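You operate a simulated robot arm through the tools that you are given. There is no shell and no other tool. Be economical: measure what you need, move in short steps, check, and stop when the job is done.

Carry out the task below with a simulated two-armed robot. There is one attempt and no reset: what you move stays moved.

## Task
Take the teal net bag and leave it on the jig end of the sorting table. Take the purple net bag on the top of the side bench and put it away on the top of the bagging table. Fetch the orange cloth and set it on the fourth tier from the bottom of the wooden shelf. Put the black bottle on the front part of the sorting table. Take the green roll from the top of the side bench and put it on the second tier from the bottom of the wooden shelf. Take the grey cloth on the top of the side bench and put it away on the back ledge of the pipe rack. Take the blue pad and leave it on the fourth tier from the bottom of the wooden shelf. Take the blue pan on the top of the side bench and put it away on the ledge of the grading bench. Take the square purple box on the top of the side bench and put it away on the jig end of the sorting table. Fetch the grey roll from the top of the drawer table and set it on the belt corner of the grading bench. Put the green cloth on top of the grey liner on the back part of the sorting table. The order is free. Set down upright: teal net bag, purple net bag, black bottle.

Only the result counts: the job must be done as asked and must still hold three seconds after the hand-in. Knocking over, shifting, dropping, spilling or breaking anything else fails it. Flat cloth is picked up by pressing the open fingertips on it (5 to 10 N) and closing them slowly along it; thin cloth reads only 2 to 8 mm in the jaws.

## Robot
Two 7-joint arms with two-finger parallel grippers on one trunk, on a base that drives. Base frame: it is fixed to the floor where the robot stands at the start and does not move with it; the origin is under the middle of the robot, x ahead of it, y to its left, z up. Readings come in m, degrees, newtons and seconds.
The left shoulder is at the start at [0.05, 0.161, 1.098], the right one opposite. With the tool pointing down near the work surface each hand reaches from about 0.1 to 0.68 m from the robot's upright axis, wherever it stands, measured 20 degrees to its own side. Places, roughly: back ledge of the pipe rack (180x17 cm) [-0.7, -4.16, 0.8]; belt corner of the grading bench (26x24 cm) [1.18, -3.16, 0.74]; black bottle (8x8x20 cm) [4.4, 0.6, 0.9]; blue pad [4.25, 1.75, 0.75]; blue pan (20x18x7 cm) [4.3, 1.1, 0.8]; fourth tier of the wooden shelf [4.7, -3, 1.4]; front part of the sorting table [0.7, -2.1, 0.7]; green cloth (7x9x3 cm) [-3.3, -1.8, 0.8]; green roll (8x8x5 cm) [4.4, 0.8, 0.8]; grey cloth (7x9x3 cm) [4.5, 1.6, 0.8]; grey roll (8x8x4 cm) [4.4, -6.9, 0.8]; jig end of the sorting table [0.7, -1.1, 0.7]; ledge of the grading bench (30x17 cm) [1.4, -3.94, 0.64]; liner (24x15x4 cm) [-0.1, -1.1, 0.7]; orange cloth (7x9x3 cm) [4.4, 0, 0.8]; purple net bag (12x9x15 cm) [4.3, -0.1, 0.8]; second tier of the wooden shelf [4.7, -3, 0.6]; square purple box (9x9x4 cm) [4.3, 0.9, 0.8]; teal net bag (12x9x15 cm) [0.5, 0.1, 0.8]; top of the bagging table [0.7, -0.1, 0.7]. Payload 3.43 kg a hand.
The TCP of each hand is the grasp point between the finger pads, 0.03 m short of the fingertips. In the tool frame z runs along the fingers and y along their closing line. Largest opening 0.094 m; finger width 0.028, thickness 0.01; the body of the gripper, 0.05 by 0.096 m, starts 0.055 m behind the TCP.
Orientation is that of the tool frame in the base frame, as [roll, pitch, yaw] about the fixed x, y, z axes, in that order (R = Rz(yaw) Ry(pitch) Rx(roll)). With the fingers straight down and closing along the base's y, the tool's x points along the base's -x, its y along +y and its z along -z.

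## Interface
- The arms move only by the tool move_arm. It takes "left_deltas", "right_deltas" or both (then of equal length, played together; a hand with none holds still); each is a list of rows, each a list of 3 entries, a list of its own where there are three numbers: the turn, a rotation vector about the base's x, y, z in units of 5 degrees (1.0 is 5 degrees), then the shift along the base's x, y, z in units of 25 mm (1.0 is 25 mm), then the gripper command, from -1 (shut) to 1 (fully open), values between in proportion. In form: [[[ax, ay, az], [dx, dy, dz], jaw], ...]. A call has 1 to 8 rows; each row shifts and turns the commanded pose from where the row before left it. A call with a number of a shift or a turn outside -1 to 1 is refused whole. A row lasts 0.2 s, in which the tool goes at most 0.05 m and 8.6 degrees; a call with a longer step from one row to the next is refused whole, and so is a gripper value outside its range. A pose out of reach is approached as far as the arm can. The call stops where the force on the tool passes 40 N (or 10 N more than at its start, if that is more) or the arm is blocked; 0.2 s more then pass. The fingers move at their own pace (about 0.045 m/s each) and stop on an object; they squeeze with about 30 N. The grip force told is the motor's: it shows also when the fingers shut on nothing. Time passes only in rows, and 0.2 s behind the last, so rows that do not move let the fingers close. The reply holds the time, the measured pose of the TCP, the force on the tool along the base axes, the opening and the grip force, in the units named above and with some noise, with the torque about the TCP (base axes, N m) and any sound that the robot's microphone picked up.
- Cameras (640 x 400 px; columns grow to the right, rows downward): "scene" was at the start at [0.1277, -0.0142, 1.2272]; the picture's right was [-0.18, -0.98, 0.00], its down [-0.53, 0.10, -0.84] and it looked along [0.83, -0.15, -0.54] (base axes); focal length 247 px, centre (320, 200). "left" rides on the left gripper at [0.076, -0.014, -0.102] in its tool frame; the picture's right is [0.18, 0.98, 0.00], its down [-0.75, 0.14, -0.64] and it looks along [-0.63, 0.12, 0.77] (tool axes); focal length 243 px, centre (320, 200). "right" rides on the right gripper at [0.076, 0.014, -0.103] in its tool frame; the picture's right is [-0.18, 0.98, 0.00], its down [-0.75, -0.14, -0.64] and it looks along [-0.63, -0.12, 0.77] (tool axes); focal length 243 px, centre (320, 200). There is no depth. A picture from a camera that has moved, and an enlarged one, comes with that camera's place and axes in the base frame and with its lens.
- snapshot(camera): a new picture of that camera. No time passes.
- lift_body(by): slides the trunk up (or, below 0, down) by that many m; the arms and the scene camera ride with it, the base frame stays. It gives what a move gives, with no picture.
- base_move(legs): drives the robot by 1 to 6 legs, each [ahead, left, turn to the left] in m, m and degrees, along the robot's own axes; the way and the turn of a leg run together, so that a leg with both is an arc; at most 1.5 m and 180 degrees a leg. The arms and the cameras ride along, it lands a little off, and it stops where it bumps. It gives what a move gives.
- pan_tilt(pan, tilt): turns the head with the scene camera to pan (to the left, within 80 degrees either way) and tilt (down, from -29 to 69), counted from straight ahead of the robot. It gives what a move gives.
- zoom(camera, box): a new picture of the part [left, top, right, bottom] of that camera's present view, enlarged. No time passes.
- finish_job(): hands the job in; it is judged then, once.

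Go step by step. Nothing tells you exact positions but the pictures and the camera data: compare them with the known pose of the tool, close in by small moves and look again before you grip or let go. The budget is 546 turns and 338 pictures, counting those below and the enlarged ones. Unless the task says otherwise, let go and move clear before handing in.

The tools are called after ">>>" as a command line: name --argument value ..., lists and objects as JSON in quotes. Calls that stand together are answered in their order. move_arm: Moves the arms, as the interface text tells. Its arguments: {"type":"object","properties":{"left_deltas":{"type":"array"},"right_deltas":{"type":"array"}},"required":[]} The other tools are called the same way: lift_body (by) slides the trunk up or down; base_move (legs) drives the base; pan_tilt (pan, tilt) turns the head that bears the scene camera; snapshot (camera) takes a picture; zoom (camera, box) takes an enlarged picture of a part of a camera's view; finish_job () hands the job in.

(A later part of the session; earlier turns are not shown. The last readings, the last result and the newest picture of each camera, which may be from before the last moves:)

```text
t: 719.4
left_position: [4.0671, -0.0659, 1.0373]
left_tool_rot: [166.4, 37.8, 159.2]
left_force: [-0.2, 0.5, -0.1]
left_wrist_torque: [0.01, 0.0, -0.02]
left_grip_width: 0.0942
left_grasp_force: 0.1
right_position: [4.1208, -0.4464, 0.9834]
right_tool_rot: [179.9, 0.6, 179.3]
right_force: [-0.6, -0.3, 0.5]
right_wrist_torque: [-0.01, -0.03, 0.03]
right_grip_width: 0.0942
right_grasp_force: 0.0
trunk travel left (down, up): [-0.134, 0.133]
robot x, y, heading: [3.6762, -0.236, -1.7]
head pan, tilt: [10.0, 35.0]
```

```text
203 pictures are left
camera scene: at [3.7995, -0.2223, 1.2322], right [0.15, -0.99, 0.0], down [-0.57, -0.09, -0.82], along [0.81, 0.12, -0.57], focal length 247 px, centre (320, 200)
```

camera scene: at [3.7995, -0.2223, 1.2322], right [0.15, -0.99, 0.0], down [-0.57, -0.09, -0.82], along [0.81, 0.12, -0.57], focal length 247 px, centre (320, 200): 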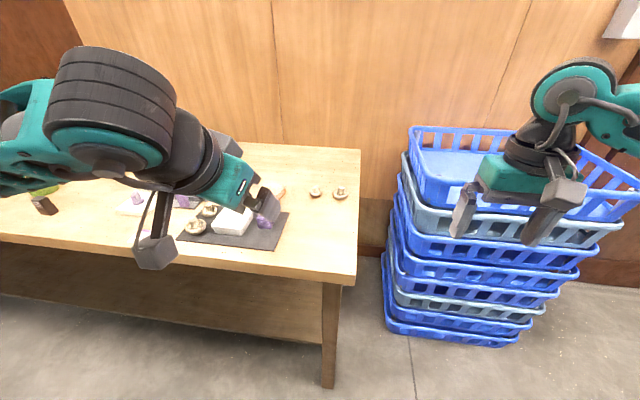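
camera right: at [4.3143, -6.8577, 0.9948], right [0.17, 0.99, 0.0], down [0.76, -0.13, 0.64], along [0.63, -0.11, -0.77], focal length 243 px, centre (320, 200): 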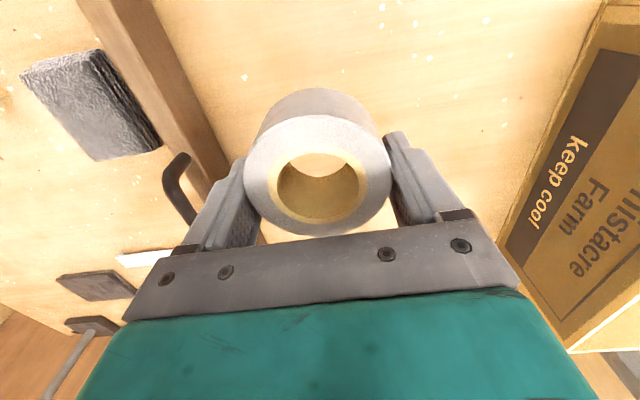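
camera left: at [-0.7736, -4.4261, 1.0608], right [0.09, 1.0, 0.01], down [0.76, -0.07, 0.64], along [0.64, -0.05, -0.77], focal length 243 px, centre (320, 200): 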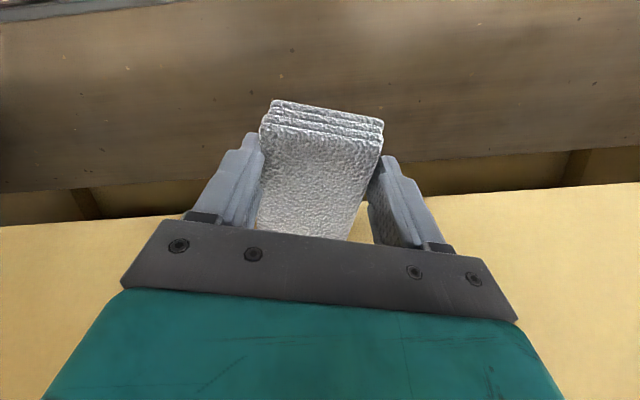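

Correct the hand so the closing line is level and matches the cloth (~−12°), then advance.

>>> move_arm --left_deltas '[[[-0.7, -0.33, 0.03], [0, 0, 0], 1], [[-0.7, -0.33, 0.03], [0, 0, 0], 1], [[-0.7, -0.33, 0.03], [0, 0, 0], 1]]'

>>> base_move --legs '[[0, 0, 1.7], [0.19, 0.03, 0]]'

>>> snapshot --camera "left"

>>> snapshot --camera "scene"

```text
t: 720.2
left_position: [4.0717, -0.0691, 1.0401]
left_tool_rot: [178.0, 45.6, 167.4]
left_force: [-0.1, 1.0, -1.1]
left_wrist_torque: [0.01, -0.02, -0.03]
left_grip_width: 0.0941
left_grasp_force: 0.0
left hand out of reach, approached as far as the arm can: row 3
right_position: [4.12, -0.4474, 0.984]
right_tool_rot: [179.9, 0.6, 179.3]
right_force: [-0.3, -0.1, -0.1]
right_wrist_torque: [-0.02, -0.02, -0.03]
right_grip_width: 0.0941
right_grasp_force: 0.1
trunk travel left (down, up): [-0.134, 0.133]
robot x, y, heading: [3.6673, -0.2365, -1.6]
head pan, tilt: [10.0, 35.0]
```

```text
t: 722.2
left_position: [4.2573, -0.0249, 1.0391]
left_tool_rot: [178.0, 45.5, 169.1]
left_force: [-0.2, 0.5, 0.9]
left_wrist_torque: [0.02, 0.01, 0.02]
left_grip_width: 0.0942
left_grasp_force: 0.0
right_position: [4.316, -0.4028, 0.9842]
right_tool_rot: [180.0, 0.6, -178.9]
right_force: [0.0, -0.4, -0.7]
right_wrist_torque: [0.02, 0.01, 0.0]
right_grip_width: 0.0938
right_grasp_force: 0.0
trunk travel left (down, up): [-0.134, 0.133]
robot x, y, heading: [3.8611, -0.2067, 0.3]
head pan, tilt: [10.0, 35.0]
```

```text
202 pictures are left
camera left: at [4.1295, -0.0194, 1.0562], right [0.03, 0.99, -0.11], down [0.09, 0.1, 0.99], along [1.0, -0.04, -0.08], focal length 243 px, centre (320, 200)
```

left: 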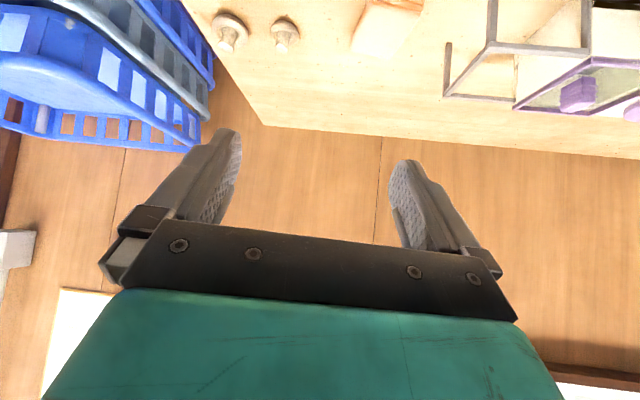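

```text
201 pictures are left
camera scene: at [3.988, -0.1876, 1.2321], right [0.18, -0.98, 0.0], down [-0.56, -0.1, -0.82], along [0.81, 0.15, -0.57], focal length 247 px, centre (320, 200)
```

scene: 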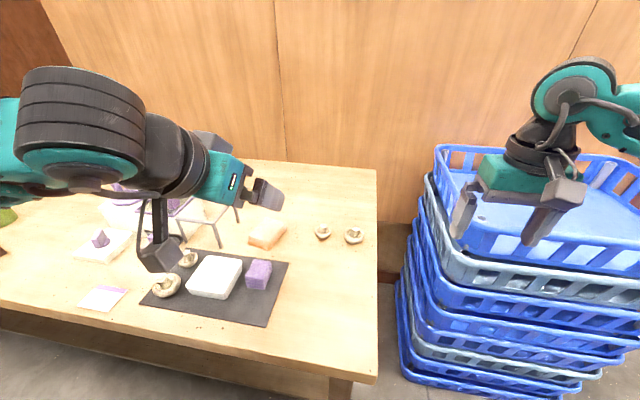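

The cloth is at ≈(4.425, 0.03); a tilt of 45° would bring my wrist camera into the white block. Reduce tilt to ~28° and approach.

>>> move_arm --left_deltas '[[[0.17, 0.85, 0], [0.7, 0.6, 0], 1], [[0.17, 0.85, 0], [0.7, 0.6, 0], 1], [[0.17, 0.85, 0], [0.7, 0.6, -0.6], 1], [[0.17, 0.85, 0], [0.7, 0.4, -0.8], 1], [[0, 0, 0], [0.5, 0, -0.8], 1]]'

>>> snapshot --camera "left"

>>> zoom --camera "scene" --box '[120, 130, 400, 330]'

```text
t: 723.4
left_position: [4.3401, 0.0312, 0.985]
left_tool_rot: [177.8, 28.2, 169.0]
left_force: [-1.0, 0.0, 0.1]
left_wrist_torque: [-0.01, 0.01, -0.02]
left_grip_width: 0.094
left_grasp_force: 0.1
right_position: [4.3156, -0.4018, 0.9829]
right_tool_rot: [179.9, 0.7, -178.8]
right_force: [-0.8, 1.3, 0.3]
right_wrist_torque: [0.03, 0.01, -0.03]
right_grip_width: 0.0941
right_grasp_force: 0.0
trunk travel left (down, up): [-0.134, 0.133]
robot x, y, heading: [3.8619, -0.2045, 0.4]
head pan, tilt: [10.0, 35.0]
```

```text
200 pictures are left
camera left: at [4.2241, 0.0344, 1.0385], right [0.01, 1.0, -0.05], down [0.37, 0.05, 0.93], along [0.93, -0.03, -0.37], focal length 243 px, centre (320, 200)
```

left: 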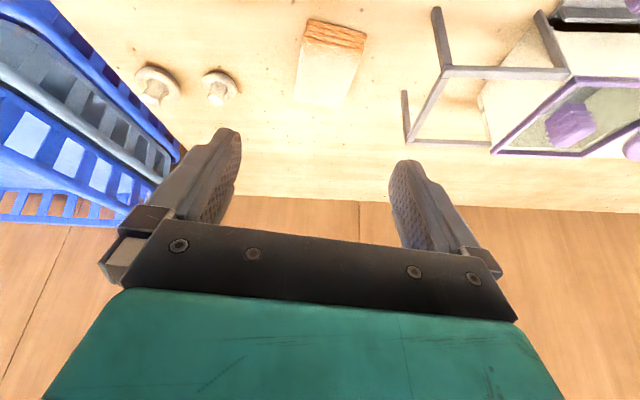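

```text
2.00 times, centred on (260, 230) of scene
camera zoom: at [3.9877, -0.1876, 1.2322], right [0.18, -0.98, 0.0], down [-0.56, -0.1, -0.82], along [0.81, 0.15, -0.57], focal length 494 px, centre (440, 140)
```

zoom: 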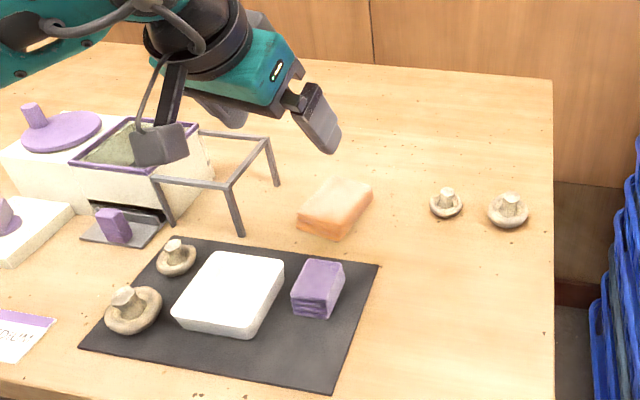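

Aligned with the cloth. Go over its centre and down to 4 cm above first.

>>> move_arm --left_deltas '[[[0, 0, 0], [0.8, 0, -0.6], 1], [[0, 0, 0], [0.8, -0.1, -0.8], 1], [[0, 0, 0], [0.8, -0.1, -0.8], 1], [[0, 0, 0], [0.8, 0, -0.9], 1], [[0, 0, 0], [0, 0, -0.9], 1]]'

>>> snapshot --camera "left"

>>> zoom --camera "scene" --box '[120, 130, 400, 330]'

```text
t: 724.6
left_position: [4.4201, 0.0267, 0.8842]
left_tool_rot: [177.8, 28.1, 168.9]
left_force: [0.2, -1.3, -0.3]
left_wrist_torque: [-0.02, 0.02, 0.0]
left_grip_width: 0.0942
left_grasp_force: 0.0
right_position: [4.3147, -0.4022, 0.9858]
right_tool_rot: [179.9, 0.5, -178.9]
right_force: [-0.3, -0.6, 0.0]
right_wrist_torque: [0.0, -0.03, 0.0]
right_grip_width: 0.0938
right_grasp_force: 0.0
trunk travel left (down, up): [-0.134, 0.133]
robot x, y, heading: [3.8604, -0.208, 0.3]
head pan, tilt: [10.0, 35.0]
```

```text
198 pictures are left
camera left: at [4.3035, 0.0298, 0.937], right [0.01, 1.0, -0.05], down [0.37, 0.05, 0.93], along [0.93, -0.03, -0.37], focal length 243 px, centre (320, 200)
```

left: 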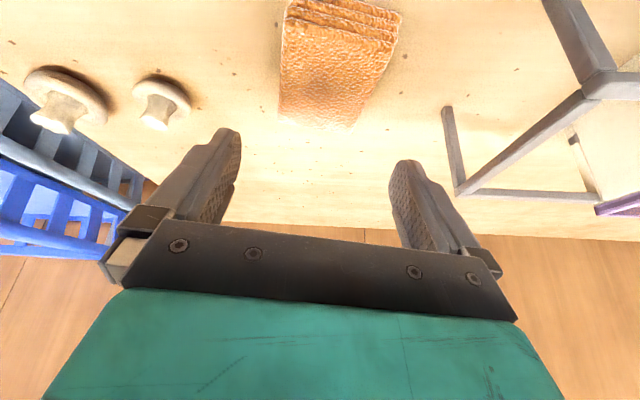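

```text
2.00 times, centred on (260, 230) of scene
camera zoom: at [3.9876, -0.1876, 1.2322], right [0.18, -0.98, 0.0], down [-0.56, -0.1, -0.82], along [0.81, 0.15, -0.57], focal length 494 px, centre (440, 140)
```

zoom: 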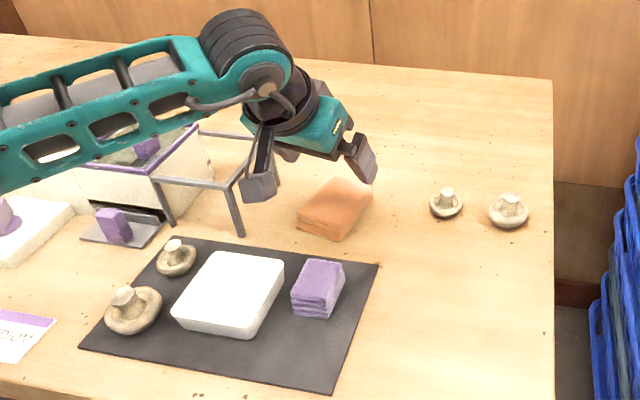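

Centred. Descend to 0.818 and close.

>>> move_arm --left_deltas '[[[0, 0, 0], [0, 0, -0.8], 1], [[0, 0, 0], [0, 0, -0.8], 1], [[0, 0, 0], [0, 0, -0.7], 1], [[0, 0, 0], [0, 0, -0.3], 1], [[0, 0, 0], [0, 0, 0], 0.6], [[0, 0, 0], [0, 0, 0], 0.2], [[0, 0, 0], [0, 0, 0], -1], [[0, 0, 0], [0, 0, 0], -1]]'

>>> snapshot --camera "left"

```text
t: 726.4
left_position: [4.4192, 0.0244, 0.8194]
left_tool_rot: [177.8, 28.1, 169.0]
left_force: [0.0, 0.9, 1.5]
left_wrist_torque: [0.0, -0.03, 0.02]
left_grip_width: 0.0643
left_grasp_force: 30.1
right_position: [4.3155, -0.4029, 0.9835]
right_tool_rot: [179.9, 0.6, -179.0]
right_force: [1.1, -0.2, -0.2]
right_wrist_torque: [0.04, -0.01, 0.03]
right_grip_width: 0.0941
right_grasp_force: 0.1
trunk travel left (down, up): [-0.134, 0.133]
robot x, y, heading: [3.8598, -0.2049, 0.5]
head pan, tilt: [10.0, 35.0]
```

```text
196 pictures are left
camera left: at [4.3026, 0.0288, 0.8728], right [0.01, 1.0, -0.05], down [0.37, 0.05, 0.93], along [0.93, -0.03, -0.37], focal length 243 px, centre (320, 200)
```

left: 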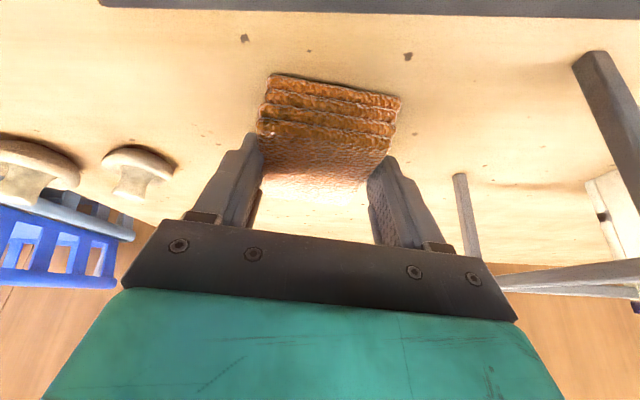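

Gripped (64 mm). Lift and retract.

>>> move_arm --left_deltas '[[[0, 0, 0], [0, 0, 0.5], -1], [[0, 0, 0], [0, 0, 1], -1], [[0, 0, 0], [0, 0, 1], -1], [[0, 0, 0], [0, 0, 1], -1], [[0, 0, 0], [0, 0, 1], -1], [[0, 0, 0], [-1, 0, 1], -1], [[0, 0, 0], [-1, 0, 0.5], -1], [[0, 0, 0], [-1, 0, 0], -1]]'

>>> move_arm --left_deltas '[[[0, 0, 0], [-1, 0, 0], -1], [[0, 0, 0], [-1, 0, 0], -1], [[0, 0, 0], [-1, 0, 0], -1]]'

>>> snapshot --camera "left"

```text
t: 728.2
left_position: [4.3452, 0.0262, 0.9702]
left_tool_rot: [177.7, 28.3, 169.0]
left_force: [1.0, -0.5, -0.2]
left_wrist_torque: [0.01, 0.01, -0.01]
left_grip_width: 0.0641
left_grasp_force: 29.8
right_position: [4.3146, -0.4022, 0.9841]
right_tool_rot: [179.9, 0.6, -179.0]
right_force: [-0.3, 0.4, -1.3]
right_wrist_torque: [0.01, -0.03, 0.0]
right_grip_width: 0.0941
right_grasp_force: 0.1
trunk travel left (down, up): [-0.134, 0.133]
robot x, y, heading: [3.8603, -0.2066, 0.4]
head pan, tilt: [10.0, 35.0]
```

```text
t: 729.0
left_position: [4.2698, 0.0242, 0.9697]
left_tool_rot: [177.8, 28.2, 169.2]
left_force: [-0.2, 1.0, 0.6]
left_wrist_torque: [-0.01, 0.01, -0.04]
left_grip_width: 0.0641
left_grasp_force: 30.1
right_position: [4.3155, -0.4014, 0.984]
right_tool_rot: [179.9, 0.6, -178.9]
right_force: [-0.4, 0.7, -0.1]
right_wrist_torque: [-0.01, -0.04, 0.01]
right_grip_width: 0.0939
right_grasp_force: 0.0
trunk travel left (down, up): [-0.134, 0.133]
robot x, y, heading: [3.862, -0.2054, 0.4]
head pan, tilt: [10.0, 35.0]
```

```text
195 pictures are left
camera left: at [4.1532, 0.0283, 1.0239], right [0.01, 1.0, -0.05], down [0.37, 0.05, 0.93], along [0.93, -0.03, -0.37], focal length 243 px, centre (320, 200)
```

left: 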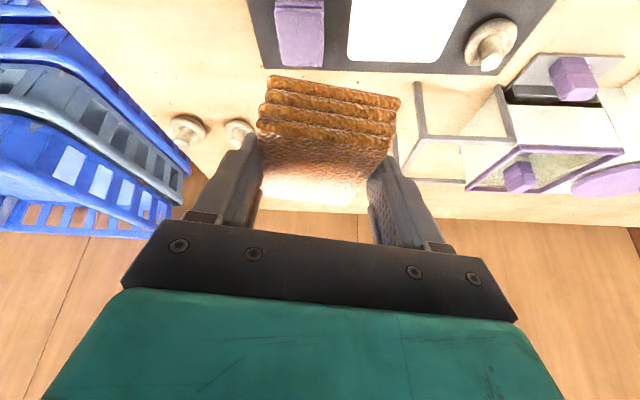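

Now the blue pad with the right hand: face north beside the bench so its fingers close along x. Tilt the right hand 30° forward meanwhile.

>>> base_move --legs '[[-0.35, 0, 0], [0, 0, 89.6], [1.4, 0, 0]]'

>>> move_arm --right_deltas '[[[1, 0, 0], [0, 0, 0], 1], [[1, 0, 0], [0, 0, 0], 1], [[1, 0, 0], [0, 0, 0], 1], [[1, 0, 0], [0, 0, 0], 1], [[1, 0, 0], [0, 0, 0], 1], [[1, 0, 0], [0, 0, 0], 1]]'

>>> pan_tilt --pan -40 --tilt 35

>>> snapshot --camera "scene"

```text
t: 741.5
left_position: [3.3209, 1.5824, 0.9707]
left_tool_rot: [177.8, 28.2, -102.9]
left_force: [0.7, -0.1, -0.7]
left_wrist_torque: [-0.02, -0.01, -0.04]
left_grip_width: 0.0636
left_grasp_force: 30.2
right_position: [3.7494, 1.6137, 0.9834]
right_tool_rot: [180.0, 0.6, -90.8]
right_force: [-1.0, 0.5, -0.3]
right_wrist_torque: [-0.04, -0.03, -0.01]
right_grip_width: 0.0938
right_grasp_force: 0.1
trunk travel left (down, up): [-0.134, 0.133]
robot x, y, heading: [3.5368, 1.1641, 88.5]
head pan, tilt: [10.0, 35.0]
```

```text
t: 742.9
left_position: [3.3193, 1.5836, 0.9699]
left_tool_rot: [177.8, 28.2, -102.7]
left_force: [-0.8, 0.0, 0.9]
left_wrist_torque: [-0.02, 0.01, 0.0]
left_grip_width: 0.0638
left_grasp_force: 30.5
right_position: [3.7497, 1.6144, 0.9853]
right_tool_rot: [179.5, 30.6, -91.0]
right_force: [-0.7, -0.1, -0.3]
right_wrist_torque: [0.01, -0.03, 0.04]
right_grip_width: 0.094
right_grasp_force: 0.0
trunk travel left (down, up): [-0.134, 0.133]
robot x, y, heading: [3.5388, 1.1678, 88.5]
head pan, tilt: [10.0, 35.0]
```

```text
t: 744.1
left_position: [3.3204, 1.5831, 0.9702]
left_tool_rot: [177.8, 28.3, -102.8]
left_force: [0.3, 0.1, 0.5]
left_wrist_torque: [-0.02, -0.04, 0.01]
left_grip_width: 0.0636
left_grasp_force: 29.9
right_position: [3.7485, 1.6135, 0.9845]
right_tool_rot: [179.5, 30.6, -91.0]
right_force: [0.5, -0.2, 0.4]
right_wrist_torque: [-0.02, 0.04, -0.06]
right_grip_width: 0.0937
right_grasp_force: 0.1
trunk travel left (down, up): [-0.134, 0.133]
robot x, y, heading: [3.5405, 1.1657, 88.5]
head pan, tilt: [-40.0, 35.0]
```

```text
194 pictures are left
camera scene: at [3.5972, 1.2747, 1.2322], right [0.75, -0.66, 0.0], down [-0.38, -0.43, -0.82], along [0.54, 0.61, -0.57], focal length 247 px, centre (320, 200)
```

scene: 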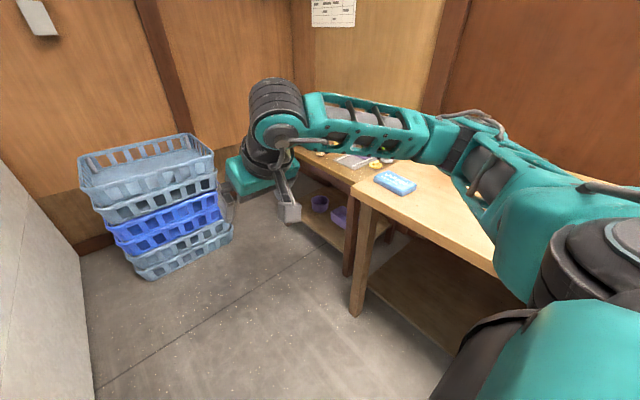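

>>> base_move --legs '[[0, 0, 1.5], [0.04, -0.24, 0]]'

>>> move_arm --right_deltas '[[[0, 0, 0], [1, 0, 0], 1], [[0, 0, 0], [1, 0, 0], 1], [[0, 0, 0], [1, 0, 0], 1], [[0, 0, 0], [1, 0, 0], 1], [[0, 0, 0], [1, 0, 0], 1], [[0, 0, 0], [1, 0, 0], 1], [[0, 0, 0], [1, 0, 0], 1], [[0, 0, 0], [1, 0, -0.5], 1]]'

>>> snapshot --camera "right"

>>> snapshot --camera "scene"

```text
t: 747.1
left_position: [3.5484, 1.6172, 0.9697]
left_tool_rot: [177.8, 28.2, -101.3]
left_force: [0.2, 0.2, 0.2]
left_wrist_torque: [0.01, -0.02, -0.01]
left_grip_width: 0.0639
left_grasp_force: 30.4
right_position: [3.9766, 1.6591, 0.9841]
right_tool_rot: [179.5, 30.7, -89.5]
right_force: [0.1, 0.1, 0.6]
right_wrist_torque: [0.0, -0.02, 0.03]
right_grip_width: 0.0939
right_grasp_force: 0.0
trunk travel left (down, up): [-0.134, 0.133]
robot x, y, heading: [3.7743, 1.2094, 90.1]
head pan, tilt: [-40.0, 35.0]
```

```text
t: 748.9
left_position: [3.5488, 1.6163, 0.9693]
left_tool_rot: [177.8, 28.2, -101.4]
left_force: [-0.8, -0.4, 0.0]
left_wrist_torque: [0.01, 0.01, -0.01]
left_grip_width: 0.064
left_grasp_force: 30.1
right_position: [4.1765, 1.6603, 0.9717]
right_tool_rot: [179.4, 30.7, -89.3]
right_force: [0.4, -0.2, 0.3]
right_wrist_torque: [-0.04, -0.02, 0.01]
right_grip_width: 0.0938
right_grasp_force: 0.1
trunk travel left (down, up): [-0.134, 0.133]
robot x, y, heading: [3.7771, 1.2067, 90.1]
head pan, tilt: [-40.0, 35.0]
```

```text
193 pictures are left
camera right: at [4.1652, 1.5418, 1.0223], right [-0.98, 0.14, 0.1], down [0.14, 0.32, 0.94], along [0.1, 0.94, -0.34], focal length 243 px, centre (320, 200)
```

right: 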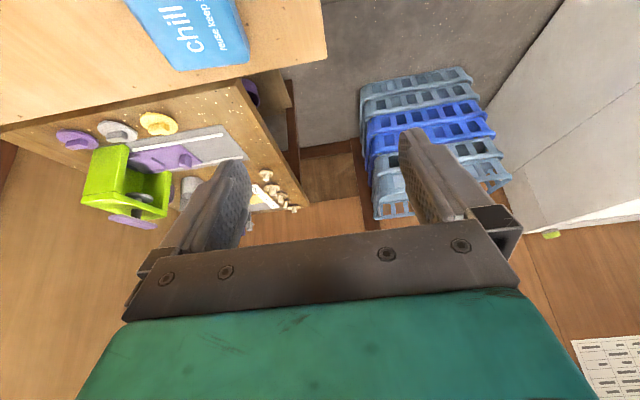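

```text
192 pictures are left
camera scene: at [3.8336, 1.3163, 1.2322], right [0.77, -0.64, 0.0], down [-0.37, -0.44, -0.82], along [0.53, 0.63, -0.57], focal length 247 px, centre (320, 200)
```

scene: 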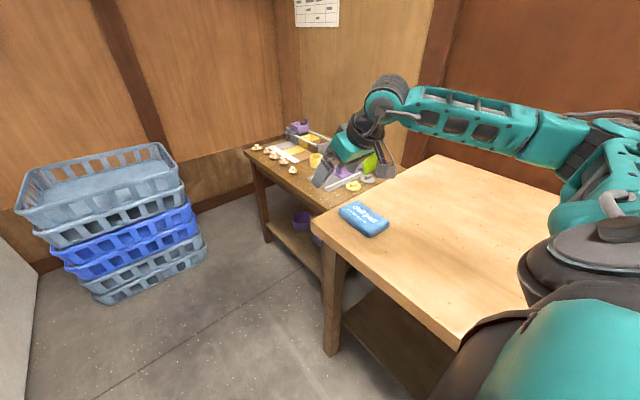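

Pad centre ≈ (4.266, 1.648). Move over it and down to 5 cm above.

>>> move_arm --right_deltas '[[[0, 0, 0], [1, -0.2, 0], 1], [[0, 0, 0], [1, -0.2, -0.4], 1], [[0, 0, 0], [1, -0.1, -0.8], 1], [[0, 0, 0], [0.6, 0, -0.8], 1], [[0, 0, 0], [0, 0, -0.8], 1]]'

>>> snapshot --camera "right"

>>> zoom --camera "scene" --box '[260, 110, 480, 260]'

```text
t: 750.1
left_position: [3.5484, 1.6175, 0.9691]
left_tool_rot: [177.7, 28.2, -101.3]
left_force: [0.4, -0.1, 0.5]
left_wrist_torque: [-0.01, -0.01, 0.0]
left_grip_width: 0.0638
left_grasp_force: 30.6
right_position: [4.2664, 1.6464, 0.9017]
right_tool_rot: [179.5, 30.6, -89.3]
right_force: [-0.1, -0.2, 0.1]
right_wrist_torque: [0.0, -0.01, -0.01]
right_grip_width: 0.094
right_grasp_force: 0.0
trunk travel left (down, up): [-0.134, 0.133]
robot x, y, heading: [3.7785, 1.2065, 90.0]
head pan, tilt: [-40.0, 35.0]
```

```text
191 pictures are left
camera right: at [4.2546, 1.5285, 0.9524], right [-0.98, 0.14, 0.1], down [0.14, 0.32, 0.94], along [0.1, 0.94, -0.34], focal length 243 px, centre (320, 200)
```

right: 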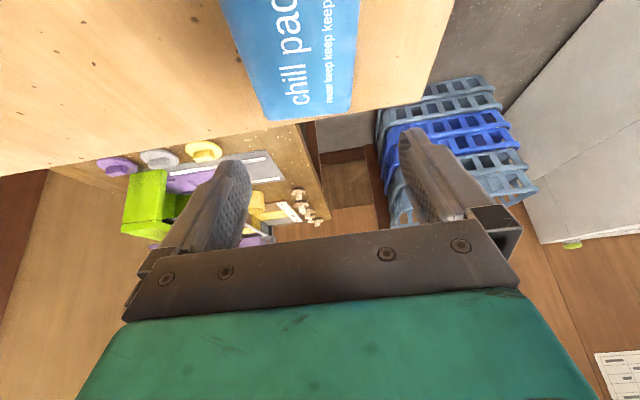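

```text
2.67 times, centred on (370, 185) of scene
camera zoom: at [3.8335, 1.3165, 1.2322], right [0.77, -0.64, 0.0], down [-0.37, -0.44, -0.82], along [0.53, 0.63, -0.57], focal length 659 px, centre (187, 240)
```

zoom: 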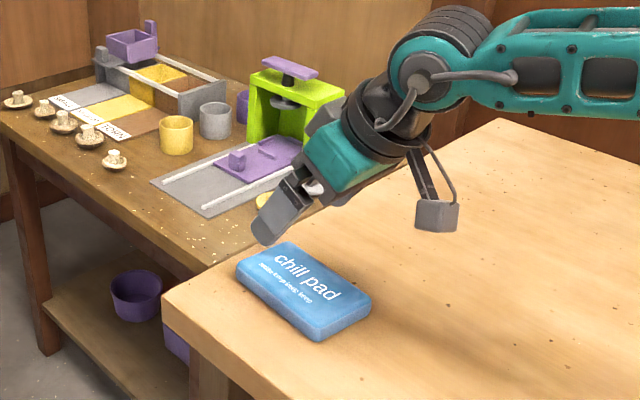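

The pad is turned ~6°; rotate to match, centre at (4.271, 1.648), descend to 0.817 and close.

>>> move_arm --right_deltas '[[[0, 0, -0.6], [0.1, 0.04, -0.6], 1], [[0, 0, -0.6], [0.1, 0.03, -0.6], 1], [[0, 0, 0], [0, 0, -0.8], 1], [[0, 0, 0], [0, 0, -0.7], 1], [[0, 0, 0], [0, 0, -0.6], 1]]'

>>> snapshot --camera "right"

>>> zoom --camera "scene" --box '[260, 110, 480, 260]'

```text
t: 751.3
left_position: [3.5486, 1.617, 0.9695]
left_tool_rot: [177.8, 28.1, -101.2]
left_force: [0.1, 0.2, -0.1]
left_wrist_torque: [0.01, -0.01, 0.0]
left_grip_width: 0.0637
left_grasp_force: 30.5
right_position: [4.271, 1.6505, 0.8181]
right_tool_rot: [179.5, 30.6, -95.3]
right_force: [0.7, -0.4, 0.5]
right_wrist_torque: [0.03, -0.01, 0.04]
right_grip_width: 0.0942
right_grasp_force: 0.1
trunk travel left (down, up): [-0.134, 0.133]
robot x, y, heading: [3.779, 1.2077, 89.9]
head pan, tilt: [-40.0, 35.0]
```

```text
189 pictures are left
camera right: at [4.2461, 1.5336, 0.8693], right [-0.96, 0.24, 0.1], down [0.18, 0.31, 0.94], along [0.2, 0.92, -0.34], focal length 243 px, centre (320, 200)
```

right: 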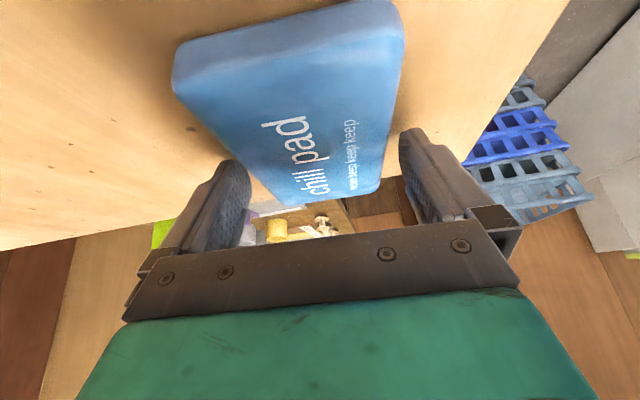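

```text
2.67 times, centred on (370, 185) of scene
camera zoom: at [3.8335, 1.3164, 1.2322], right [0.77, -0.64, 0.0], down [-0.37, -0.44, -0.82], along [0.53, 0.63, -0.57], focal length 659 px, centre (187, 240)
```

zoom: 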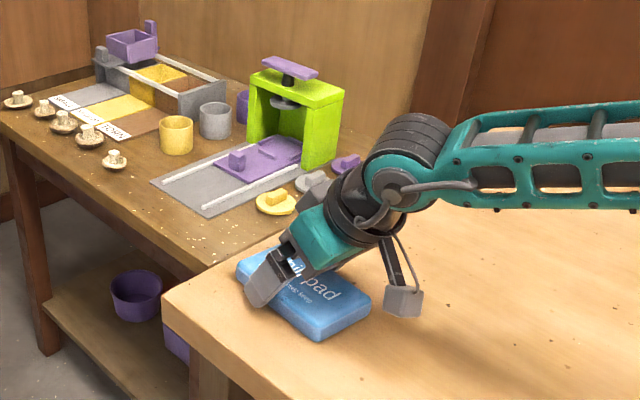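

Aligned. Close and lift.

>>> move_arm --right_deltas '[[[0, 0, 0], [0, 0, 0], 0.7], [[0, 0, 0], [0, 0, 0], 0.4], [[0, 0, 0], [0, 0, 0], -0.5], [[0, 0, 0], [0, 0, 0], -1], [[0, 0, 0], [0, 0, 0], -1]]'

>>> move_arm --right_deltas '[[[0, 0, 0], [0, 0, 0.5], -1], [[0, 0, 0], [0, 0, 1], -1], [[0, 0, 0], [0, 0, 1], -1], [[0, 0, 0], [0, 0, 1], -1], [[0, 0, 0], [0, 0, 1], -1], [[0, 0, 0], [-1, 0, 1], -1], [[0, 0, 0], [-1, 0, 1], -1], [[0, 0, 0], [-1, 0, 0], -1]]'

>>> snapshot --camera "scene"

```text
t: 752.5
left_position: [3.5497, 1.6171, 0.9699]
left_tool_rot: [177.7, 28.2, -101.3]
left_force: [0.2, 1.3, 0.0]
left_wrist_torque: [-0.06, 0.01, 0.02]
left_grip_width: 0.0639
left_grasp_force: 29.8
right_position: [4.2703, 1.6497, 0.8204]
right_tool_rot: [179.3, 30.6, -95.5]
right_force: [-0.3, -0.1, -0.2]
right_wrist_torque: [0.06, -0.06, 0.05]
right_grip_width: 0.0794
right_grasp_force: 30.1
trunk travel left (down, up): [-0.134, 0.133]
robot x, y, heading: [3.7733, 1.2059, 89.7]
head pan, tilt: [-40.0, 35.0]
```

```text
t: 754.3
left_position: [3.549, 1.6169, 0.9698]
left_tool_rot: [177.8, 28.2, -101.2]
left_force: [-0.2, -0.2, -0.7]
left_wrist_torque: [0.0, 0.01, -0.03]
left_grip_width: 0.0635
left_grasp_force: 30.0
right_position: [4.1964, 1.6475, 0.9836]
right_tool_rot: [179.5, 30.6, -95.4]
right_force: [0.3, -0.1, -2.6]
right_wrist_torque: [0.05, 0.0, 0.01]
right_grip_width: 0.0793
right_grasp_force: 30.4
trunk travel left (down, up): [-0.134, 0.133]
robot x, y, heading: [3.7773, 1.2082, 89.8]
head pan, tilt: [-40.0, 35.0]
```

```text
187 pictures are left
camera scene: at [3.8335, 1.3166, 1.2322], right [0.77, -0.64, 0.0], down [-0.37, -0.44, -0.82], along [0.53, 0.63, -0.57], focal length 247 px, centre (320, 200)
```

scene: 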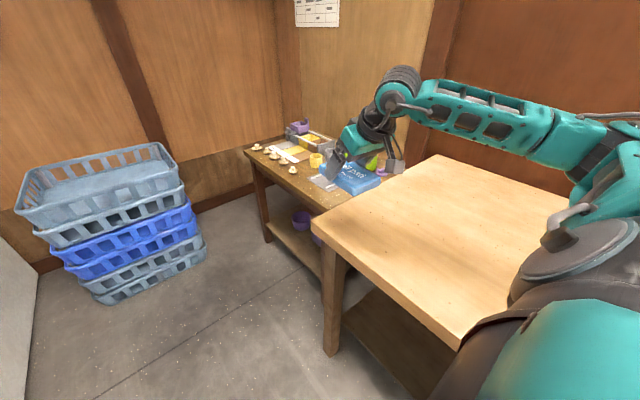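

Pad held. Retract, then drive to the shelf front.

>>> move_arm --right_deltas '[[[0, 0, 0], [-1, 0, 0], -1], [[0, 0, 0], [-1, 0, 0], -1], [[0, 0, 0], [-1, 0, 0], -1], [[0, 0, 0], [-1, 0, 0], -1], [[0, 0, 0], [-1, 0, 0], -1], [[0, 0, 0], [-1, 0, 0], -1], [[0, 0, 0], [-1, 0, 0], -1]]'

>>> base_move --legs '[[0, 0.4, 0], [0, 0, -89.8], [0, -1.4, 0], [0, -1.4, 0], [0, -1.3, 0]]'

>>> lift_body --by 0.12

>>> pan_tilt --pan 0 --tilt 5

>>> snapshot --camera "scene"

```text
t: 755.9
left_position: [3.5477, 1.6167, 0.9708]
left_tool_rot: [177.8, 28.2, -101.3]
left_force: [-0.2, -1.2, -0.3]
left_wrist_torque: [-0.01, 0.02, 0.01]
left_grip_width: 0.0641
left_grasp_force: 30.2
right_position: [4.0208, 1.6467, 0.9816]
right_tool_rot: [179.6, 30.5, -95.4]
right_force: [-0.9, 0.4, -1.8]
right_wrist_torque: [-0.01, 0.0, -0.05]
right_grip_width: 0.0796
right_grasp_force: 29.6
trunk travel left (down, up): [-0.134, 0.133]
robot x, y, heading: [3.778, 1.2039, 90.0]
head pan, tilt: [-40.0, 35.0]
```

```text
t: 799.2
left_position: [3.6632, -2.669, 0.97]
left_tool_rot: [177.9, 28.2, 167.7]
left_force: [-0.2, 0.1, -1.0]
left_wrist_torque: [0.01, 0.0, -0.01]
left_grip_width: 0.0635
left_grasp_force: 29.6
right_position: [3.6846, -3.141, 0.9807]
right_tool_rot: [179.4, 30.6, 173.6]
right_force: [0.5, 0.8, -2.3]
right_wrist_torque: [-0.02, -0.01, 0.0]
right_grip_width: 0.0794
right_grasp_force: 29.3
trunk travel left (down, up): [-0.134, 0.133]
robot x, y, heading: [3.2469, -2.8893, -1.0]
head pan, tilt: [-40.0, 35.0]
```

```text
t: 800.7
left_position: [3.6631, -2.669, 1.0906]
left_tool_rot: [177.8, 28.1, 167.7]
left_force: [-0.3, 0.2, -0.1]
left_wrist_torque: [-0.03, 0.01, 0.02]
left_grip_width: 0.0637
left_grasp_force: 29.9
right_position: [3.6847, -3.1415, 1.102]
right_tool_rot: [179.4, 30.5, 173.7]
right_force: [1.1, 0.3, -1.6]
right_wrist_torque: [-0.02, 0.01, 0.0]
right_grip_width: 0.0795
right_grasp_force: 30.0
trunk travel left (down, up): [-0.254, 0.013]
robot x, y, heading: [3.2475, -2.8916, -1.3]
head pan, tilt: [-40.0, 35.0]
```

```text
t: 801.8
left_position: [3.6635, -2.6673, 1.0896]
left_tool_rot: [177.8, 28.2, 167.7]
left_force: [-0.4, 1.3, -0.8]
left_wrist_torque: [0.02, 0.01, 0.02]
left_grip_width: 0.0638
left_grasp_force: 29.9
right_position: [3.6841, -3.1411, 1.1023]
right_tool_rot: [179.5, 30.6, 173.6]
right_force: [-0.3, 0.1, -1.5]
right_wrist_torque: [-0.01, 0.01, 0.0]
right_grip_width: 0.0794
right_grasp_force: 30.3
trunk travel left (down, up): [-0.254, 0.013]
robot x, y, heading: [3.2519, -2.8902, -1.0]
head pan, tilt: [0.0, 5.0]
```

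```text
186 pictures are left
camera scene: at [3.3807, -2.8901, 1.4003], right [-0.02, -1.0, 0.0], down [-0.09, 0.0, -1.0], along [1.0, -0.02, -0.09], focal length 247 px, centre (320, 200)
```

scene: 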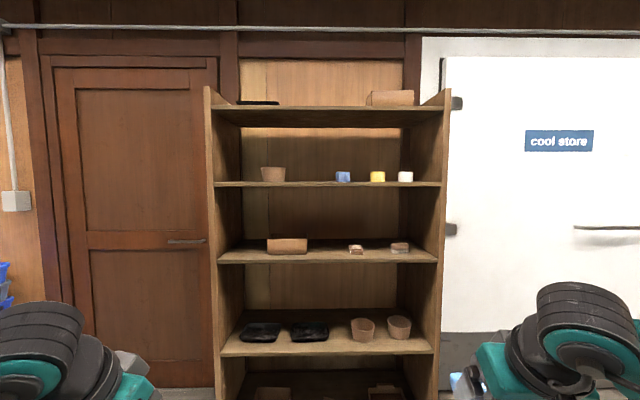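

Zoom on tier 4 to choose spots.

>>> zoom --camera "scene" --box '[200, 80, 460, 240]'

```text
2.46 times, centred on (330, 160) of scene
camera zoom: at [3.3807, -2.8901, 1.4003], right [-0.02, -1.0, 0.0], down [-0.09, 0.0, -1.0], along [1.0, -0.02, -0.09], focal length 608 px, centre (295, 298)
```

zoom: 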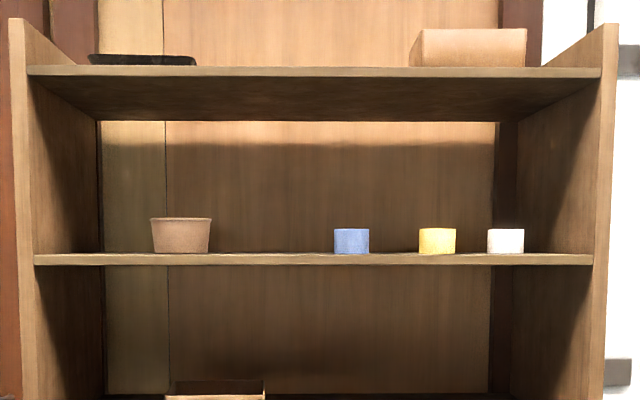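

Tier 4 is at z≈1.378, shelf front x≈4.47, depth ~0.45. Spots: orange cloth at y≈−2.53 (left of the bowl), pad at y≈−2.86 (between bowl and blue cube). Raise both hands above tier level first.

>>> move_arm --left_deltas '[[[0, 0, 0], [-0.5, 0, 1], -1], [[0, 0, 0], [-0.5, 0, 1], -1], [[0, 0, 0], [-0.5, 0, 1], -1], [[0, 0, 0], [-0.5, 0, 1], -1], [[0, 0, 0], [-0.5, 0, 1], -1], [[0, 0, 0], [-0.5, 0, 1], -1], [[0, 0, 0], [0, 0, 1], -1], [[0, 0, 0], [0, 0, 1], -1]]' --right_deltas '[[[0, 0, 0], [-0.5, 0, 1], -1], [[0, 0, 0], [-0.5, 0, 1], -1], [[0, 0, 0], [-0.5, 0, 1], -1], [[0, 0, 0], [-0.5, 0, 1], -1], [[0, 0, 0], [-0.5, 0, 1], -1], [[0, 0, 0], [-0.5, 0, 1], -1], [[0, 0, 0], [0, 0, 1], -1], [[0, 0, 0], [0, 0, 1], -1]]'

>>> move_arm --left_deltas '[[[0, 0, 0], [0, 0, 1], -1], [[0, 0, 0], [0, 0, 1], -1], [[0, 0, 0], [0, 0, 1], -1], [[0, 0, 0], [0, 0, 1], -1], [[0, 0, 0], [0, 0, 1], -1], [[0, 0, 0], [0, 0, 1], -1], [[0, 0, 0], [0, 0, 1], -1]]' --right_deltas '[[[0, 0, 0], [0, 0, 1], -1], [[0, 0, 0], [0, 0, 1], -1], [[0, 0, 0], [0, 0, 1], -1], [[0, 0, 0], [0, 0, 1], -1], [[0, 0, 0], [0, 0, 1], -1], [[0, 0, 0], [0, 0, 1], -1], [[0, 0, 0], [0, 0, 1], -1]]'

>>> snapshot --camera "scene"

```text
t: 803.6
left_position: [3.5874, -2.6673, 1.2908]
left_tool_rot: [177.8, 28.2, 167.5]
left_force: [-0.2, 0.4, -0.5]
left_wrist_torque: [-0.01, 0.0, 0.01]
left_grip_width: 0.0635
left_grasp_force: 29.9
right_position: [3.6101, -3.1399, 1.3021]
right_tool_rot: [179.5, 30.6, 173.6]
right_force: [0.5, 0.1, -1.2]
right_wrist_torque: [0.0, 0.04, 0.01]
right_grip_width: 0.0796
right_grasp_force: 30.2
trunk travel left (down, up): [-0.254, 0.013]
robot x, y, heading: [3.2532, -2.8939, -1.0]
head pan, tilt: [0.0, 5.0]
```

```text
t: 805.2
left_position: [3.5871, -2.6692, 1.4636]
left_tool_rot: [177.9, 28.2, 167.6]
left_force: [0.4, 1.1, -0.1]
left_wrist_torque: [0.03, -0.02, -0.05]
left_grip_width: 0.0636
left_grasp_force: 29.9
right_position: [3.6061, -3.1424, 1.4797]
right_tool_rot: [179.6, 30.6, 173.6]
right_force: [-0.5, 0.2, -1.5]
right_wrist_torque: [0.03, 0.01, -0.02]
right_grip_width: 0.0796
right_grasp_force: 30.0
trunk travel left (down, up): [-0.254, 0.013]
robot x, y, heading: [3.2478, -2.8909, -1.3]
head pan, tilt: [0.0, 5.0]
```

```text
184 pictures are left
camera scene: at [3.3799, -2.8899, 1.4004], right [-0.02, -1.0, 0.0], down [-0.09, 0.0, -1.0], along [1.0, -0.02, -0.09], focal length 247 px, centre (320, 200)
```

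scene: 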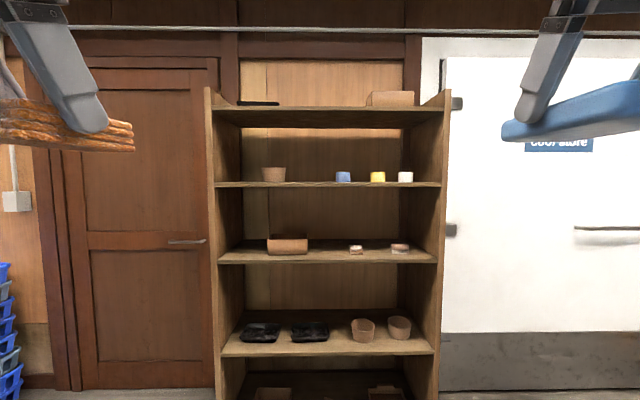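

Good posture. Pull the right hand back a bit, then drive in so the orange cloth is before its spot.

>>> move_arm --right_deltas '[[[0, 0, 0], [-1, 0, 0], -1], [[0, 0, 0], [-1, 0, 0], -1], [[0, 0, 0], [-1, 0, 0], -1]]'

>>> base_move --legs '[[0, 0, 1.2], [0.5, 0.14, 0], [0.28, 0, 0]]'

>>> snapshot --camera "scene"

>>> snapshot --camera "left"

```text
t: 806.0
left_position: [3.5864, -2.6685, 1.4644]
left_tool_rot: [177.8, 28.1, 167.6]
left_force: [-0.6, 0.3, 0.4]
left_wrist_torque: [-0.03, -0.02, 0.01]
left_grip_width: 0.064
left_grasp_force: 30.1
right_position: [3.5333, -3.1426, 1.4772]
right_tool_rot: [179.5, 30.5, 173.6]
right_force: [-0.1, -0.4, -1.3]
right_wrist_torque: [-0.01, -0.03, 0.0]
right_grip_width: 0.0793
right_grasp_force: 30.0
trunk travel left (down, up): [-0.254, 0.013]
robot x, y, heading: [3.2502, -2.8906, -1.0]
head pan, tilt: [0.0, 5.0]
```

```text
t: 810.9
left_position: [4.3633, -2.5235, 1.4652]
left_tool_rot: [177.7, 28.2, 168.8]
left_force: [0.5, -0.4, -0.3]
left_wrist_torque: [-0.05, 0.03, 0.02]
left_grip_width: 0.0639
left_grasp_force: 29.9
right_position: [4.3173, -2.9963, 1.4782]
right_tool_rot: [179.6, 30.8, 174.5]
right_force: [0.7, -0.3, -2.0]
right_wrist_torque: [-0.02, 0.01, 0.02]
right_grip_width: 0.0794
right_grasp_force: 30.0
trunk travel left (down, up): [-0.254, 0.013]
robot x, y, heading: [4.0289, -2.7514, 0.0]
head pan, tilt: [0.0, 5.0]
```

```text
183 pictures are left
camera scene: at [4.1599, -2.7478, 1.4003], right [0.0, -1.0, 0.0], down [-0.09, 0.0, -1.0], along [1.0, 0.0, -0.09], focal length 247 px, centre (320, 200)
```

scene: 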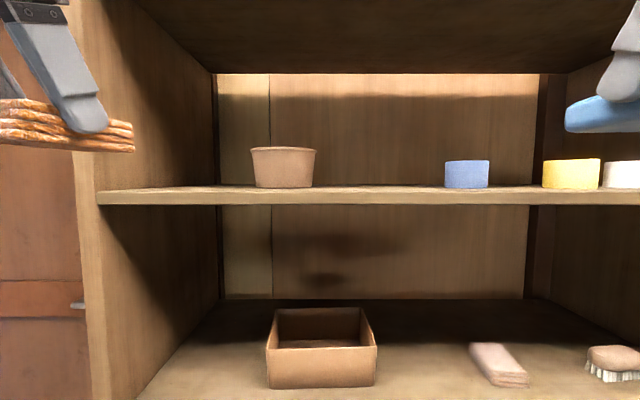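

```text
182 pictures are left
camera left: at [4.2469, -2.5192, 1.5179], right [0.02, 1.0, -0.05], down [0.37, 0.04, 0.93], along [0.93, -0.04, -0.37], focal length 243 px, centre (320, 200)
```

left: 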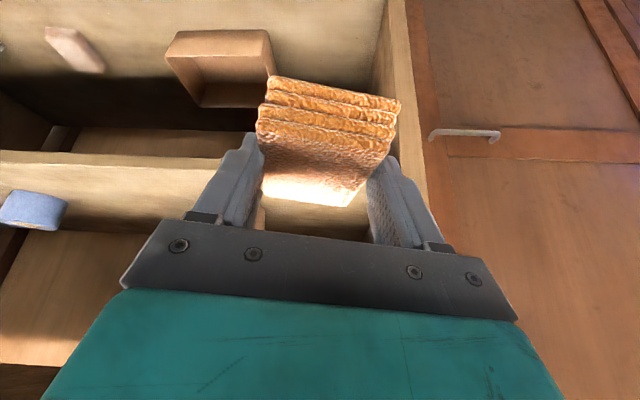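

Re-estimated: shelf front x≈4.56, left wall y≈−2.384, bowl y≈−2.59…−2.74, blue cube from y≈−2.966. Advance and place the orange cloth at (4.62, −2.495).

>>> base_move --legs '[[0.12, 0, 0]]'

>>> move_arm --left_deltas '[[[0, 0, 0], [0.8, 0.35, 0], -1], [[0, 0, 0], [0.8, 0.35, 0], -1], [[0, 0, 0], [0.8, 0.35, 0], -1], [[0, 0, 0], [0.8, 0.1, 0], -1]]'

>>> snapshot --camera "left"

>>> pan_tilt --pan 25 --tilt 5

>>> snapshot --camera "scene"

```text
t: 812.1
left_position: [4.4815, -2.5226, 1.4645]
left_tool_rot: [177.8, 28.2, 168.9]
left_force: [-0.6, -0.6, -0.6]
left_wrist_torque: [-0.01, 0.02, 0.03]
left_grip_width: 0.0639
left_grasp_force: 29.6
right_position: [4.4354, -2.9961, 1.4781]
right_tool_rot: [179.5, 30.6, 174.7]
right_force: [0.5, 0.7, -1.4]
right_wrist_torque: [-0.02, 0.01, 0.0]
right_grip_width: 0.0795
right_grasp_force: 30.0
trunk travel left (down, up): [-0.254, 0.013]
robot x, y, heading: [4.1442, -2.7517, 0.4]
head pan, tilt: [0.0, 5.0]
```

```text
t: 813.1
left_position: [4.5602, -2.493, 1.4637]
left_tool_rot: [177.8, 28.3, 168.7]
left_force: [0.4, -0.6, 0.1]
left_wrist_torque: [0.0, 0.03, -0.02]
left_grip_width: 0.0636
left_grasp_force: 30.1
right_position: [4.4366, -2.996, 1.4767]
right_tool_rot: [179.5, 30.7, 174.7]
right_force: [0.5, -0.3, -1.9]
right_wrist_torque: [-0.03, 0.02, -0.01]
right_grip_width: 0.0796
right_grasp_force: 30.1
trunk travel left (down, up): [-0.254, 0.013]
robot x, y, heading: [4.1475, -2.7517, 0.1]
head pan, tilt: [0.0, 5.0]
```

```text
181 pictures are left
camera left: at [4.4437, -2.4898, 1.5176], right [0.01, 1.0, -0.05], down [0.37, 0.04, 0.93], along [0.93, -0.03, -0.37], focal length 243 px, centre (320, 200)
```

left: 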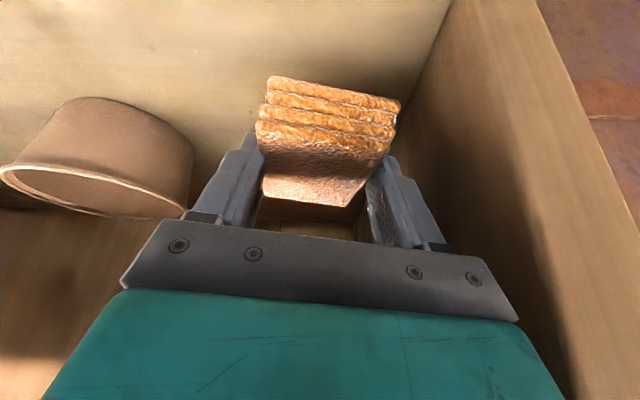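

```text
t: 814.0
left_position: [4.56, -2.4928, 1.4647]
left_tool_rot: [177.9, 28.2, 168.9]
left_force: [-0.3, 0.3, 0.2]
left_wrist_torque: [0.0, 0.02, 0.02]
left_grip_width: 0.064
left_grasp_force: 30.3
right_position: [4.4359, -2.9965, 1.4782]
right_tool_rot: [179.5, 30.5, 174.9]
right_force: [-0.2, 0.5, -2.6]
right_wrist_torque: [-0.01, 0.03, 0.0]
right_grip_width: 0.0796
right_grasp_force: 30.1
trunk travel left (down, up): [-0.254, 0.013]
robot x, y, heading: [4.1496, -2.7498, 0.1]
head pan, tilt: [25.0, 5.0]
```

```text
180 pictures are left
camera scene: at [4.2688, -2.7085, 1.4004], right [0.42, -0.91, 0.0], down [-0.08, -0.04, -1.0], along [0.9, 0.42, -0.09], focal length 247 px, centre (320, 200)
```

scene: 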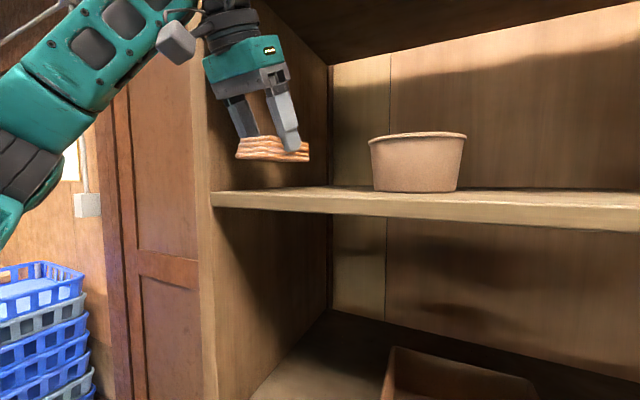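

Move 5 cm further in, then lower gently onto tier 4.

>>> move_arm --left_deltas '[[[0, 0, 0], [1, 0, 0], -1], [[0, 0, 0], [1, 0, 0], -1], [[0, 0, 0], [0, 0, -0.6], -1], [[0, 0, 0], [0, 0, -0.6], -1], [[0, 0, 0], [0, 0, -0.3], -1]]'

>>> move_arm --left_deltas '[[[0, 0, 0], [0, 0, -0.2], -1], [[0, 0, 0], [0, 0, -0.2], -1]]'

>>> snapshot --camera "scene"

```text
t: 815.2
left_position: [4.6032, -2.4998, 1.4313]
left_tool_rot: [177.4, 28.7, 168.5]
left_force: [-0.1, 0.4, 0.0]
left_wrist_torque: [0.02, 0.0, 0.0]
left_grip_width: 0.0639
left_grasp_force: 30.0
right_position: [4.4303, -3.0017, 1.4778]
right_tool_rot: [179.3, 30.8, 174.7]
right_force: [0.2, -0.6, -2.1]
right_wrist_torque: [0.02, 0.04, 0.05]
right_grip_width: 0.0798
right_grasp_force: 30.0
trunk travel left (down, up): [-0.254, 0.013]
robot x, y, heading: [4.1486, -2.7507, 0.3]
head pan, tilt: [25.0, 5.0]
```

```text
t: 815.8
left_position: [4.602, -2.4992, 1.4234]
left_tool_rot: [177.4, 28.8, 168.6]
left_force: [0.0, 0.2, -0.6]
left_wrist_torque: [0.0, -0.03, 0.01]
left_grip_width: 0.0639
left_grasp_force: 29.6
right_position: [4.4279, -3.0019, 1.4777]
right_tool_rot: [179.2, 30.9, 174.6]
right_force: [-0.1, 0.3, -1.9]
right_wrist_torque: [0.0, 0.0, 0.02]
right_grip_width: 0.0794
right_grasp_force: 29.9
trunk travel left (down, up): [-0.254, 0.013]
robot x, y, heading: [4.1443, -2.7494, 0.2]
head pan, tilt: [25.0, 5.0]
```

```text
179 pictures are left
camera scene: at [4.2622, -2.7134, 1.4013], right [0.43, -0.91, 0.0], down [-0.07, -0.03, -1.0], along [0.9, 0.42, -0.08], focal length 247 px, centre (320, 200)
```

scene: 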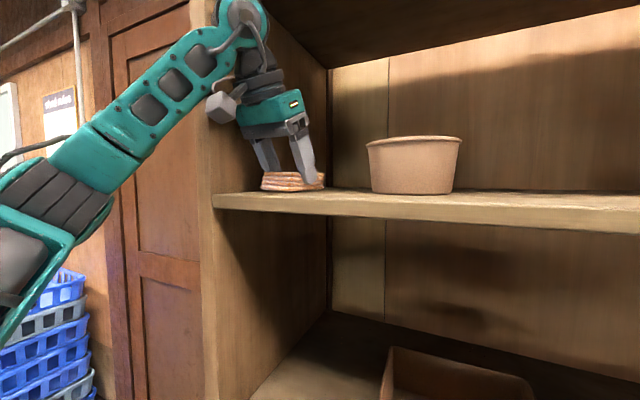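

Almost down (and my forearm may lightly brush the shelf side). Lower a last bit.

>>> move_arm --left_deltas '[[[0, 0, 0], [0, 0, -0.2], -1], [[0, 0, 0], [0, 0, -0.2], -1]]'

>>> zoom --camera "scene" --box '[180, 60, 400, 230]'

```text
t: 816.4
left_position: [4.6022, -2.498, 1.4176]
left_tool_rot: [177.7, 29.7, 168.9]
left_force: [3.9, 0.5, 38.9]
left_wrist_torque: [-0.86, 0.66, 0.09]
left_grip_width: 0.0641
left_grasp_force: 29.9
right_position: [4.429, -3.0015, 1.479]
right_tool_rot: [179.0, 30.9, 174.7]
right_force: [1.0, -0.2, -1.8]
right_wrist_torque: [-0.04, 0.0, -0.01]
right_grip_width: 0.0795
right_grasp_force: 30.2
trunk travel left (down, up): [-0.254, 0.013]
robot x, y, heading: [4.1473, -2.7504, -0.1]
head pan, tilt: [25.0, 5.0]
```

```text
2.35 times, centred on (290, 145) of scene
camera zoom: at [4.2627, -2.7138, 1.4018], right [0.43, -0.91, 0.0], down [-0.07, -0.03, -1.0], along [0.9, 0.42, -0.08], focal length 582 px, centre (391, 329)
```

zoom: 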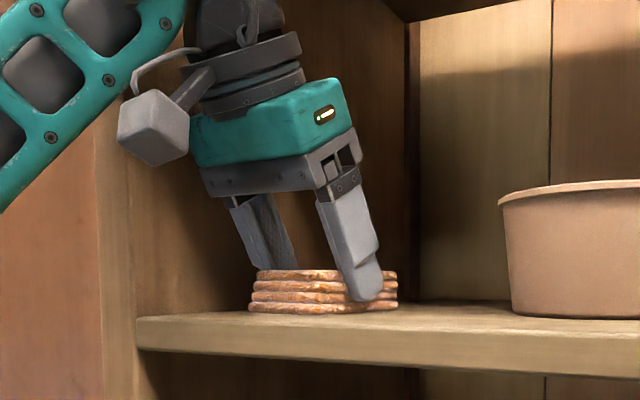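

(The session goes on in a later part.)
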